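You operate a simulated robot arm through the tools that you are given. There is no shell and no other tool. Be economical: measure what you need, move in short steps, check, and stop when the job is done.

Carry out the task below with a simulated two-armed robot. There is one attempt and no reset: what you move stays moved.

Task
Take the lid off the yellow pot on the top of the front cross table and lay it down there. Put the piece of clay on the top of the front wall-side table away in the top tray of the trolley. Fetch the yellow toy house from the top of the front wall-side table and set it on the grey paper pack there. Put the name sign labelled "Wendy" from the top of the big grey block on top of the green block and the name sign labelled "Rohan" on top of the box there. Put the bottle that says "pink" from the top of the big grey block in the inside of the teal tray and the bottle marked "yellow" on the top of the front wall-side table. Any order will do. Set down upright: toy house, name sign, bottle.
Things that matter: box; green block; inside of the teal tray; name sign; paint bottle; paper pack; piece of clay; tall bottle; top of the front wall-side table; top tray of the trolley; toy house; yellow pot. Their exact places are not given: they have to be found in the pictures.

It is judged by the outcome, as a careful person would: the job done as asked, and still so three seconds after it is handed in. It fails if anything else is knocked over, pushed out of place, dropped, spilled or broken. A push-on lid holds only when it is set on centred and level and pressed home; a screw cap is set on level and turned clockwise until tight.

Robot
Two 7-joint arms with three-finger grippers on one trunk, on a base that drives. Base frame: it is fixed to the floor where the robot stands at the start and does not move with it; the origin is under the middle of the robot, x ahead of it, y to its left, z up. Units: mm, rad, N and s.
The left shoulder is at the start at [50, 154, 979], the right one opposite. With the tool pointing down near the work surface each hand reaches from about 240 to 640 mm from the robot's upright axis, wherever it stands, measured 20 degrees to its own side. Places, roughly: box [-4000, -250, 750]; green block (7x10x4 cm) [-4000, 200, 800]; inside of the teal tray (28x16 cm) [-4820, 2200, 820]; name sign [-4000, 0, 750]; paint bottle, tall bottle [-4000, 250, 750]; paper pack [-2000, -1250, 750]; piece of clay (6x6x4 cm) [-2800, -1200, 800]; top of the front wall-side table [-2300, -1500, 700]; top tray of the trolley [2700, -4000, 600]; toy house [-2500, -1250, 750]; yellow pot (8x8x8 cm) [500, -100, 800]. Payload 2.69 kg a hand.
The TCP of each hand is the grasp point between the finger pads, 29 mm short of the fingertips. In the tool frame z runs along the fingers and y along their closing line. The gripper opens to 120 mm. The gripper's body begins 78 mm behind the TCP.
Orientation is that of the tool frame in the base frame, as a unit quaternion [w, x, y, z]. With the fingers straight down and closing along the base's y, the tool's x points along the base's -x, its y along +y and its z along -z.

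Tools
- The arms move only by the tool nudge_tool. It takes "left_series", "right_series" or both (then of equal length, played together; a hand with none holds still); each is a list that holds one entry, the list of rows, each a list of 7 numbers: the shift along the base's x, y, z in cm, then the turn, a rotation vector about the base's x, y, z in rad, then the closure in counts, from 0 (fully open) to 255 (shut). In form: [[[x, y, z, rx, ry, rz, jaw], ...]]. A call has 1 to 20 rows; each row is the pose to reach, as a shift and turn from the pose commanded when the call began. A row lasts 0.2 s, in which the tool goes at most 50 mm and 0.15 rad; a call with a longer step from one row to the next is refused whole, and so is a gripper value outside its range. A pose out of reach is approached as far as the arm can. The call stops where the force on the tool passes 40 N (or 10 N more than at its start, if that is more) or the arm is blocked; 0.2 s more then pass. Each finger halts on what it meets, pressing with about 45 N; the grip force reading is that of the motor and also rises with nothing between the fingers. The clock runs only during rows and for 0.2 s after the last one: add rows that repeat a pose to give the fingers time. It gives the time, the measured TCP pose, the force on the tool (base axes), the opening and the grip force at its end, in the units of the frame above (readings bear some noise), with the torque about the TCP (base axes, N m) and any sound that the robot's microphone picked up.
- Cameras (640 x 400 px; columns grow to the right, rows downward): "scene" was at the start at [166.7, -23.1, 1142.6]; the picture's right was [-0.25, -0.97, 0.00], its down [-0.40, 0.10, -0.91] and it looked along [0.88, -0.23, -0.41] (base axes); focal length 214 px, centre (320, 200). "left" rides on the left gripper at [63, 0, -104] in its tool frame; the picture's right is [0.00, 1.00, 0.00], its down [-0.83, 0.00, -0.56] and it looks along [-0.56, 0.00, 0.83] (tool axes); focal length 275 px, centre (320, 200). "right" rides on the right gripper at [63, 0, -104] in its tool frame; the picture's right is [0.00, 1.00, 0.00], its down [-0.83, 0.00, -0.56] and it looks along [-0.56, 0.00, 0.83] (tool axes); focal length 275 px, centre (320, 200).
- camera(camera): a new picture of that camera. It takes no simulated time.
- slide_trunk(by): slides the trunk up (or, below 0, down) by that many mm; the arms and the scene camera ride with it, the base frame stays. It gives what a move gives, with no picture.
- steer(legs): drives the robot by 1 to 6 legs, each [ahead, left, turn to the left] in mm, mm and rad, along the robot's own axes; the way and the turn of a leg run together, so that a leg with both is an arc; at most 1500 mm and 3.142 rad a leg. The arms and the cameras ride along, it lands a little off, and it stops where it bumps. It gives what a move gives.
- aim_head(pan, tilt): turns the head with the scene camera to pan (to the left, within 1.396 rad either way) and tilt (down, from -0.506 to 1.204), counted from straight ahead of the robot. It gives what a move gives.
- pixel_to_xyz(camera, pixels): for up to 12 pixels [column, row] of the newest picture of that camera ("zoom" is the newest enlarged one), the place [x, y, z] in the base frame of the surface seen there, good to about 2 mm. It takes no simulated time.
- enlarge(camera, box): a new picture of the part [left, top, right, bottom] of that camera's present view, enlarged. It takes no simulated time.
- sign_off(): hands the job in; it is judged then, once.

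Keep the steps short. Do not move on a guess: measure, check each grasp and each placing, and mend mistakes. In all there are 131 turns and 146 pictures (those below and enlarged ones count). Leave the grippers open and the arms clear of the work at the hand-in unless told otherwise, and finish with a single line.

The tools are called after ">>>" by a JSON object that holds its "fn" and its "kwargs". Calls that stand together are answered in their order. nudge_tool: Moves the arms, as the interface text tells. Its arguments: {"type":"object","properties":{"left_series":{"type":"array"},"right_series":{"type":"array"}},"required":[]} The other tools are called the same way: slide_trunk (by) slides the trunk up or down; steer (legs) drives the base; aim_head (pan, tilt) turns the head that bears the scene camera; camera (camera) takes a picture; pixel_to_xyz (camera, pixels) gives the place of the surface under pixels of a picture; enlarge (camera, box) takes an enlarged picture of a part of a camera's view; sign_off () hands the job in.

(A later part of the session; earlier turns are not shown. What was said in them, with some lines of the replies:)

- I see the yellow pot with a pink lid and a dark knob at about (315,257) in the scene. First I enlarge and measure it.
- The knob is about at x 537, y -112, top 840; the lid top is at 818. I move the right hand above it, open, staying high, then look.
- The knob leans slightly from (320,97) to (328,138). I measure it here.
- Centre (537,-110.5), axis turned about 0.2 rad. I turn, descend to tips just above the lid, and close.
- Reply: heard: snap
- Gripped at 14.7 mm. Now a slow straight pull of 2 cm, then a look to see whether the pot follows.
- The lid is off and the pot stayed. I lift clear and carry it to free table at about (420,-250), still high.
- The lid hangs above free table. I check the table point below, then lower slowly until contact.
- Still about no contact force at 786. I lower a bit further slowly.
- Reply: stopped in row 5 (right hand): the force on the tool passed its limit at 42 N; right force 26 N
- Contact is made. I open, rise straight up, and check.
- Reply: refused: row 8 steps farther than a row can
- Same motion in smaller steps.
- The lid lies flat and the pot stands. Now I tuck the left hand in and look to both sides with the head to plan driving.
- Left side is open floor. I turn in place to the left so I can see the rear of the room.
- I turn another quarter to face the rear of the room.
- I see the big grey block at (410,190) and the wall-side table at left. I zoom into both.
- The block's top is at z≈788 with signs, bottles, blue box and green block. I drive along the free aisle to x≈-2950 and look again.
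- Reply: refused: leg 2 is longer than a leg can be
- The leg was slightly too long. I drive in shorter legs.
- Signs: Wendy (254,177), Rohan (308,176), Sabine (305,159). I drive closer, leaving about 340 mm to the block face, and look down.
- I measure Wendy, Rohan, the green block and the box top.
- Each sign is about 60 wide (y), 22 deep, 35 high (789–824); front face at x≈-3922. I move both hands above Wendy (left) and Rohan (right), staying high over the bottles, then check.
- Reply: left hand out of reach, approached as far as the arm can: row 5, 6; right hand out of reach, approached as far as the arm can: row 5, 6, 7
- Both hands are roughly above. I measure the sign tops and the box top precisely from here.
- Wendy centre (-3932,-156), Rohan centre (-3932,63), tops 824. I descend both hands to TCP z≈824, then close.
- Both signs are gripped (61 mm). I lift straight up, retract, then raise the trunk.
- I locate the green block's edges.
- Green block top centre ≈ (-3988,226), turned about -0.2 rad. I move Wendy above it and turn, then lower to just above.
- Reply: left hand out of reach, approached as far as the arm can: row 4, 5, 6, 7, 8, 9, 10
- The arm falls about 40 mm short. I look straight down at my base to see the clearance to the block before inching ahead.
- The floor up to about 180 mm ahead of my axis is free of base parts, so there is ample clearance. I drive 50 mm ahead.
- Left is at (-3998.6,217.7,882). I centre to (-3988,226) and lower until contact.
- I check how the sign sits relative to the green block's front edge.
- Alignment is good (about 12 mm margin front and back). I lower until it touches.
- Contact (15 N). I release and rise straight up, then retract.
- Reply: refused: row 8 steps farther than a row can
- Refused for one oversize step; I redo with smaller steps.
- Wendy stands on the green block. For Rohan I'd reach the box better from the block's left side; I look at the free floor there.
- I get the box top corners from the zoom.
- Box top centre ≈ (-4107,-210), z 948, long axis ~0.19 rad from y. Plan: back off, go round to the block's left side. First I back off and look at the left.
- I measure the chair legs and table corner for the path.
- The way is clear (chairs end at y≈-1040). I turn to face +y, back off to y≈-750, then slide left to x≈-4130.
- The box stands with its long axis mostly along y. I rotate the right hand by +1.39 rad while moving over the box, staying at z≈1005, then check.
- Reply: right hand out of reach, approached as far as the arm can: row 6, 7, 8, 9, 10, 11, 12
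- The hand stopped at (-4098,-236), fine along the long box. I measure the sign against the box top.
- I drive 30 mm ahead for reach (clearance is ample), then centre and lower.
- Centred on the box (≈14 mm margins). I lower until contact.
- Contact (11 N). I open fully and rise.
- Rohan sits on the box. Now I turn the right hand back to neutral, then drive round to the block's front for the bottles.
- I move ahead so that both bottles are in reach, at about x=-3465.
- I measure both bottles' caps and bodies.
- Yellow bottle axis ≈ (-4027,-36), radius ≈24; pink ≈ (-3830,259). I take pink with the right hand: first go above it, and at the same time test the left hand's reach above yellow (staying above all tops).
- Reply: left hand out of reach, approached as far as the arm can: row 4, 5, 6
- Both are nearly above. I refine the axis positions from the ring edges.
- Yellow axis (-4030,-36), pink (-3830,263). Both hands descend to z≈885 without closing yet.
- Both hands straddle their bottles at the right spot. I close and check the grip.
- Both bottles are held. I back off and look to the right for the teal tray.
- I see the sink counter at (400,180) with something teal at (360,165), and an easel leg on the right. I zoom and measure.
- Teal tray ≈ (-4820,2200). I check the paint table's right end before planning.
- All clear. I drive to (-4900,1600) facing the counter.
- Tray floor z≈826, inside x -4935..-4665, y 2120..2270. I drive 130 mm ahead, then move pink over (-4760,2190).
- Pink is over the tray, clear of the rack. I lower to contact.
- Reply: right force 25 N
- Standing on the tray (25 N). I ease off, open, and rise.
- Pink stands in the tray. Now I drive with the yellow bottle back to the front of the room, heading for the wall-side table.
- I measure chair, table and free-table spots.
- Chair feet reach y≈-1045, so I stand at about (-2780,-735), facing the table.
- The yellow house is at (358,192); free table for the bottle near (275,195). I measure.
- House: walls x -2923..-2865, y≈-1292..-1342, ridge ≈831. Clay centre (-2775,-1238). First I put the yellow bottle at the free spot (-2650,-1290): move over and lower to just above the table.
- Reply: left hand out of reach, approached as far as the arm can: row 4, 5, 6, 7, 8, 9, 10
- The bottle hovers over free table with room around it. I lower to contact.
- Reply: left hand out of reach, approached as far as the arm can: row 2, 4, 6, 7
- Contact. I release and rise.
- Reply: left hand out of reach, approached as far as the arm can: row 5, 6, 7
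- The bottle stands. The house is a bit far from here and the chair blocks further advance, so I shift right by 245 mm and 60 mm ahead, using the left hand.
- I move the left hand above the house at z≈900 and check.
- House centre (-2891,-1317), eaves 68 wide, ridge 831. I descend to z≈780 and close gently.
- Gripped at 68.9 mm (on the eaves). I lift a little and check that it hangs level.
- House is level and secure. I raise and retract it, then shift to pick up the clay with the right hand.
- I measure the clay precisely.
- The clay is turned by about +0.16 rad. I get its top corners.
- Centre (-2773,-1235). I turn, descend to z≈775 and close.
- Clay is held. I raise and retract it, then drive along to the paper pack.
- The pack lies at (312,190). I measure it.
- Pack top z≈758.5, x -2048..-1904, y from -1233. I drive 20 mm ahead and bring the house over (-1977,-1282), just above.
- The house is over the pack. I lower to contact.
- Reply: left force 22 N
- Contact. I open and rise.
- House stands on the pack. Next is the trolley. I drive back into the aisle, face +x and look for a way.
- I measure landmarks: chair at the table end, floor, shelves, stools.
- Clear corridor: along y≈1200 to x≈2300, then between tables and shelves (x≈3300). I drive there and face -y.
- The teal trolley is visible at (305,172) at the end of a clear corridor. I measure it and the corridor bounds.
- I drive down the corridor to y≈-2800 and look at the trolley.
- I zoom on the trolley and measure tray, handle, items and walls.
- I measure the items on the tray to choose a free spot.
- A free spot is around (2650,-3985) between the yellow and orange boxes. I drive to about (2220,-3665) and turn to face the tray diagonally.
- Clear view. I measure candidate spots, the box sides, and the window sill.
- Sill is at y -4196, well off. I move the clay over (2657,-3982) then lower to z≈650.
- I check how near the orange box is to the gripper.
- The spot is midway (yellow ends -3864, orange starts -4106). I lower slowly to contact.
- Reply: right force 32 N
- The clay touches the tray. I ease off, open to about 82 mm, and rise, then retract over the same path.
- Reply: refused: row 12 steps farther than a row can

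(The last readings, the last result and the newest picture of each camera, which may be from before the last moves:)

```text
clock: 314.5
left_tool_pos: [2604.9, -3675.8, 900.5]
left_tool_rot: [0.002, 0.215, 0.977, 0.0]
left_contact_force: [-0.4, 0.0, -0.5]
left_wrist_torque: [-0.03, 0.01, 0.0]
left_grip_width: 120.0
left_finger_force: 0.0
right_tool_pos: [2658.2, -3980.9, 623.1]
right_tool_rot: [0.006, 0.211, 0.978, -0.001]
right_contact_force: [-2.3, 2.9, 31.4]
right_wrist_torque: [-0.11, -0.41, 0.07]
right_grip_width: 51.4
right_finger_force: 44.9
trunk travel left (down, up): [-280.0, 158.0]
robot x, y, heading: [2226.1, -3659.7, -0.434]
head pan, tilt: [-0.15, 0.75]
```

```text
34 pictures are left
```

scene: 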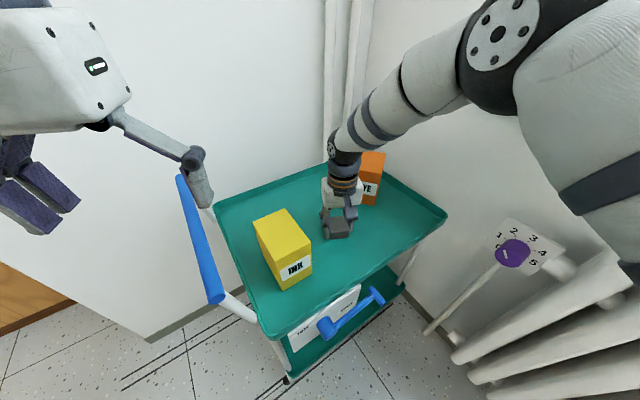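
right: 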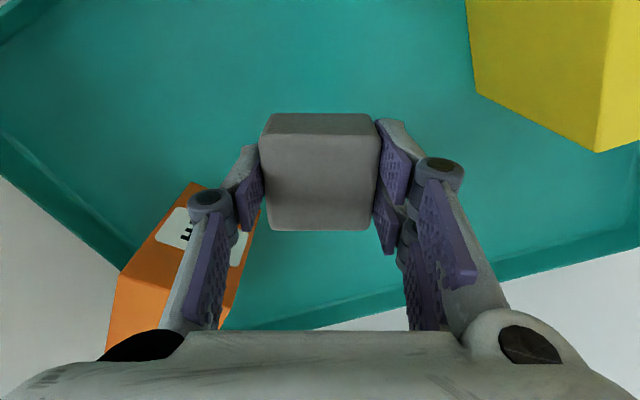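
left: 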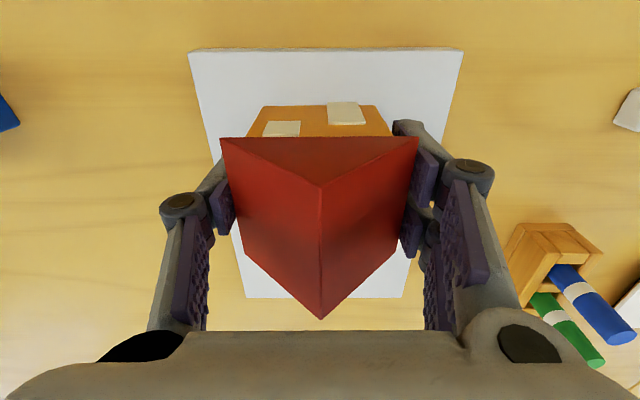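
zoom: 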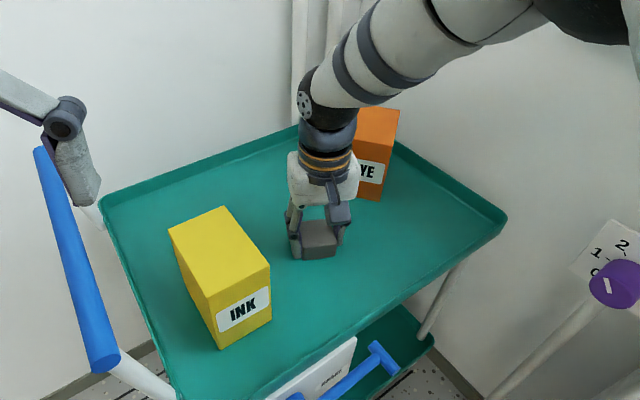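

>>> {"fn": "nudge_tool", "kwargs": {"right_series": [[[0, 0, 0.15, 0, 0, 0, 255], [0, 0, 0.15, 0, 0, 0, 160], [0, 0, 0.15, 0, 0, 0, 90], [0, 0, 0.15, 0, 0, 0, 90], [0, 0, 3, 0, 0, 0, 90], [0, 0, 7, 0, 0, 0, 90], [0, 0, 11, 0, 0, 0, 90], [0, 0, 15, 0, 0, 0, 90], [0, 0, 19, 0, 0, 0, 60], [-4, 1, 21, 0, 0, 0, 0], [-8, 2, 23, 0, 0, 0, 0], [-12, 3, 25, 0, 0, 0, 0], [-16, 4, 27, 0, 0, 0, 0]]]}}

>>> {"fn": "camera", "kwargs": {"camera": "scene"}}

```text
clock: 317.3
left_tool_pos: [2606.3, -3677.2, 899.5]
left_tool_rot: [0.001, 0.215, 0.977, 0.0]
left_contact_force: [-0.3, 0.7, 0.0]
left_wrist_torque: [0.0, 0.0, 0.01]
left_grip_width: 119.9
left_finger_force: 0.0
right_tool_pos: [2497.5, -3941.0, 890.7]
right_tool_rot: [0.003, 0.211, 0.977, -0.001]
right_contact_force: [-0.4, 0.4, -0.8]
right_wrist_torque: [0.02, -0.04, 0.02]
right_grip_width: 120.3
right_finger_force: 0.1
trunk travel left (down, up): [-280.0, 158.0]
robot x, y, heading: [2228.5, -3656.1, -0.435]
head pan, tilt: [-0.15, 0.75]
```

```text
33 pictures are left
```

scene: 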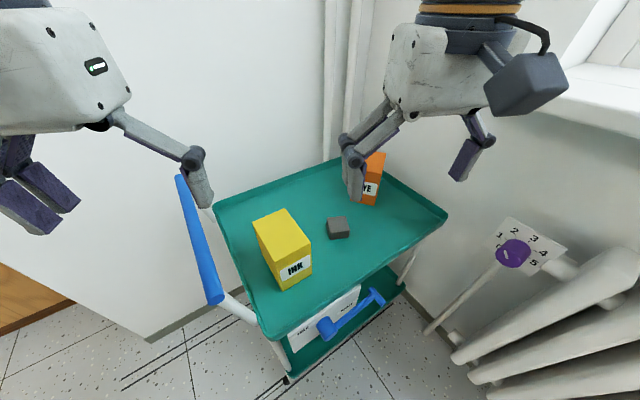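

The clay lies in the top tray. All placings are verified; I back off 150 mm to be clear of the trolley.

>>> {"fn": "steer", "kwargs": {"legs": [[-150, 0, 0]]}}

>>> {"fn": "camera", "kwargs": {"camera": "scene"}}

```text
clock: 318.6
left_tool_pos: [2474.6, -3614.3, 899.6]
left_tool_rot: [0.001, 0.214, 0.977, 0.0]
left_contact_force: [-0.9, 0.5, 0.7]
left_wrist_torque: [-0.02, -0.06, -0.02]
left_grip_width: 120.0
left_finger_force: 0.1
right_tool_pos: [2363.5, -3878.5, 891.6]
right_tool_rot: [0.002, 0.21, 0.978, -0.002]
right_contact_force: [-0.3, 0.1, -0.1]
right_wrist_torque: [-0.05, 0.0, 0.0]
right_grip_width: 120.1
right_finger_force: 0.0
trunk travel left (down, up): [-280.0, 158.0]
robot x, y, heading: [2092.4, -3598.3, -0.435]
head pan, tilt: [-0.15, 0.75]
```

```text
32 pictures are left
```

scene: 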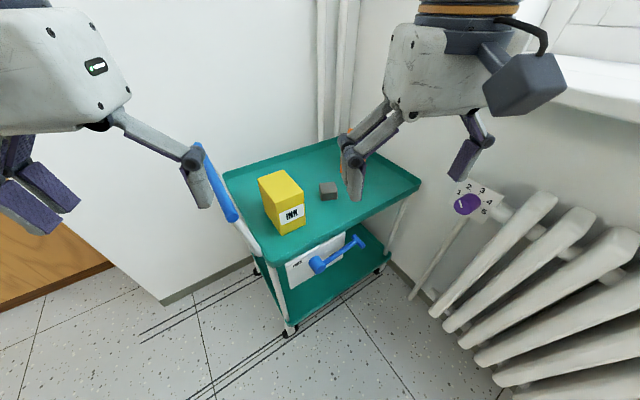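

Everything is in place, the grippers are open and the arms are clear, so I hand the job in.

>>> {"fn": "sign_off", "kwargs": {}}

```text
The job is handed in.
```

The whole job is done and handed in: lid off and laid on the cross table, clay in the trolley's top tray, yellow house on the paper pack, "Wendy" on the green block, "Rohan" on the box, the pink bottle in the teal tray and the yellow bottle on the wall-side table (identified by colour, as I never got its label text in view).
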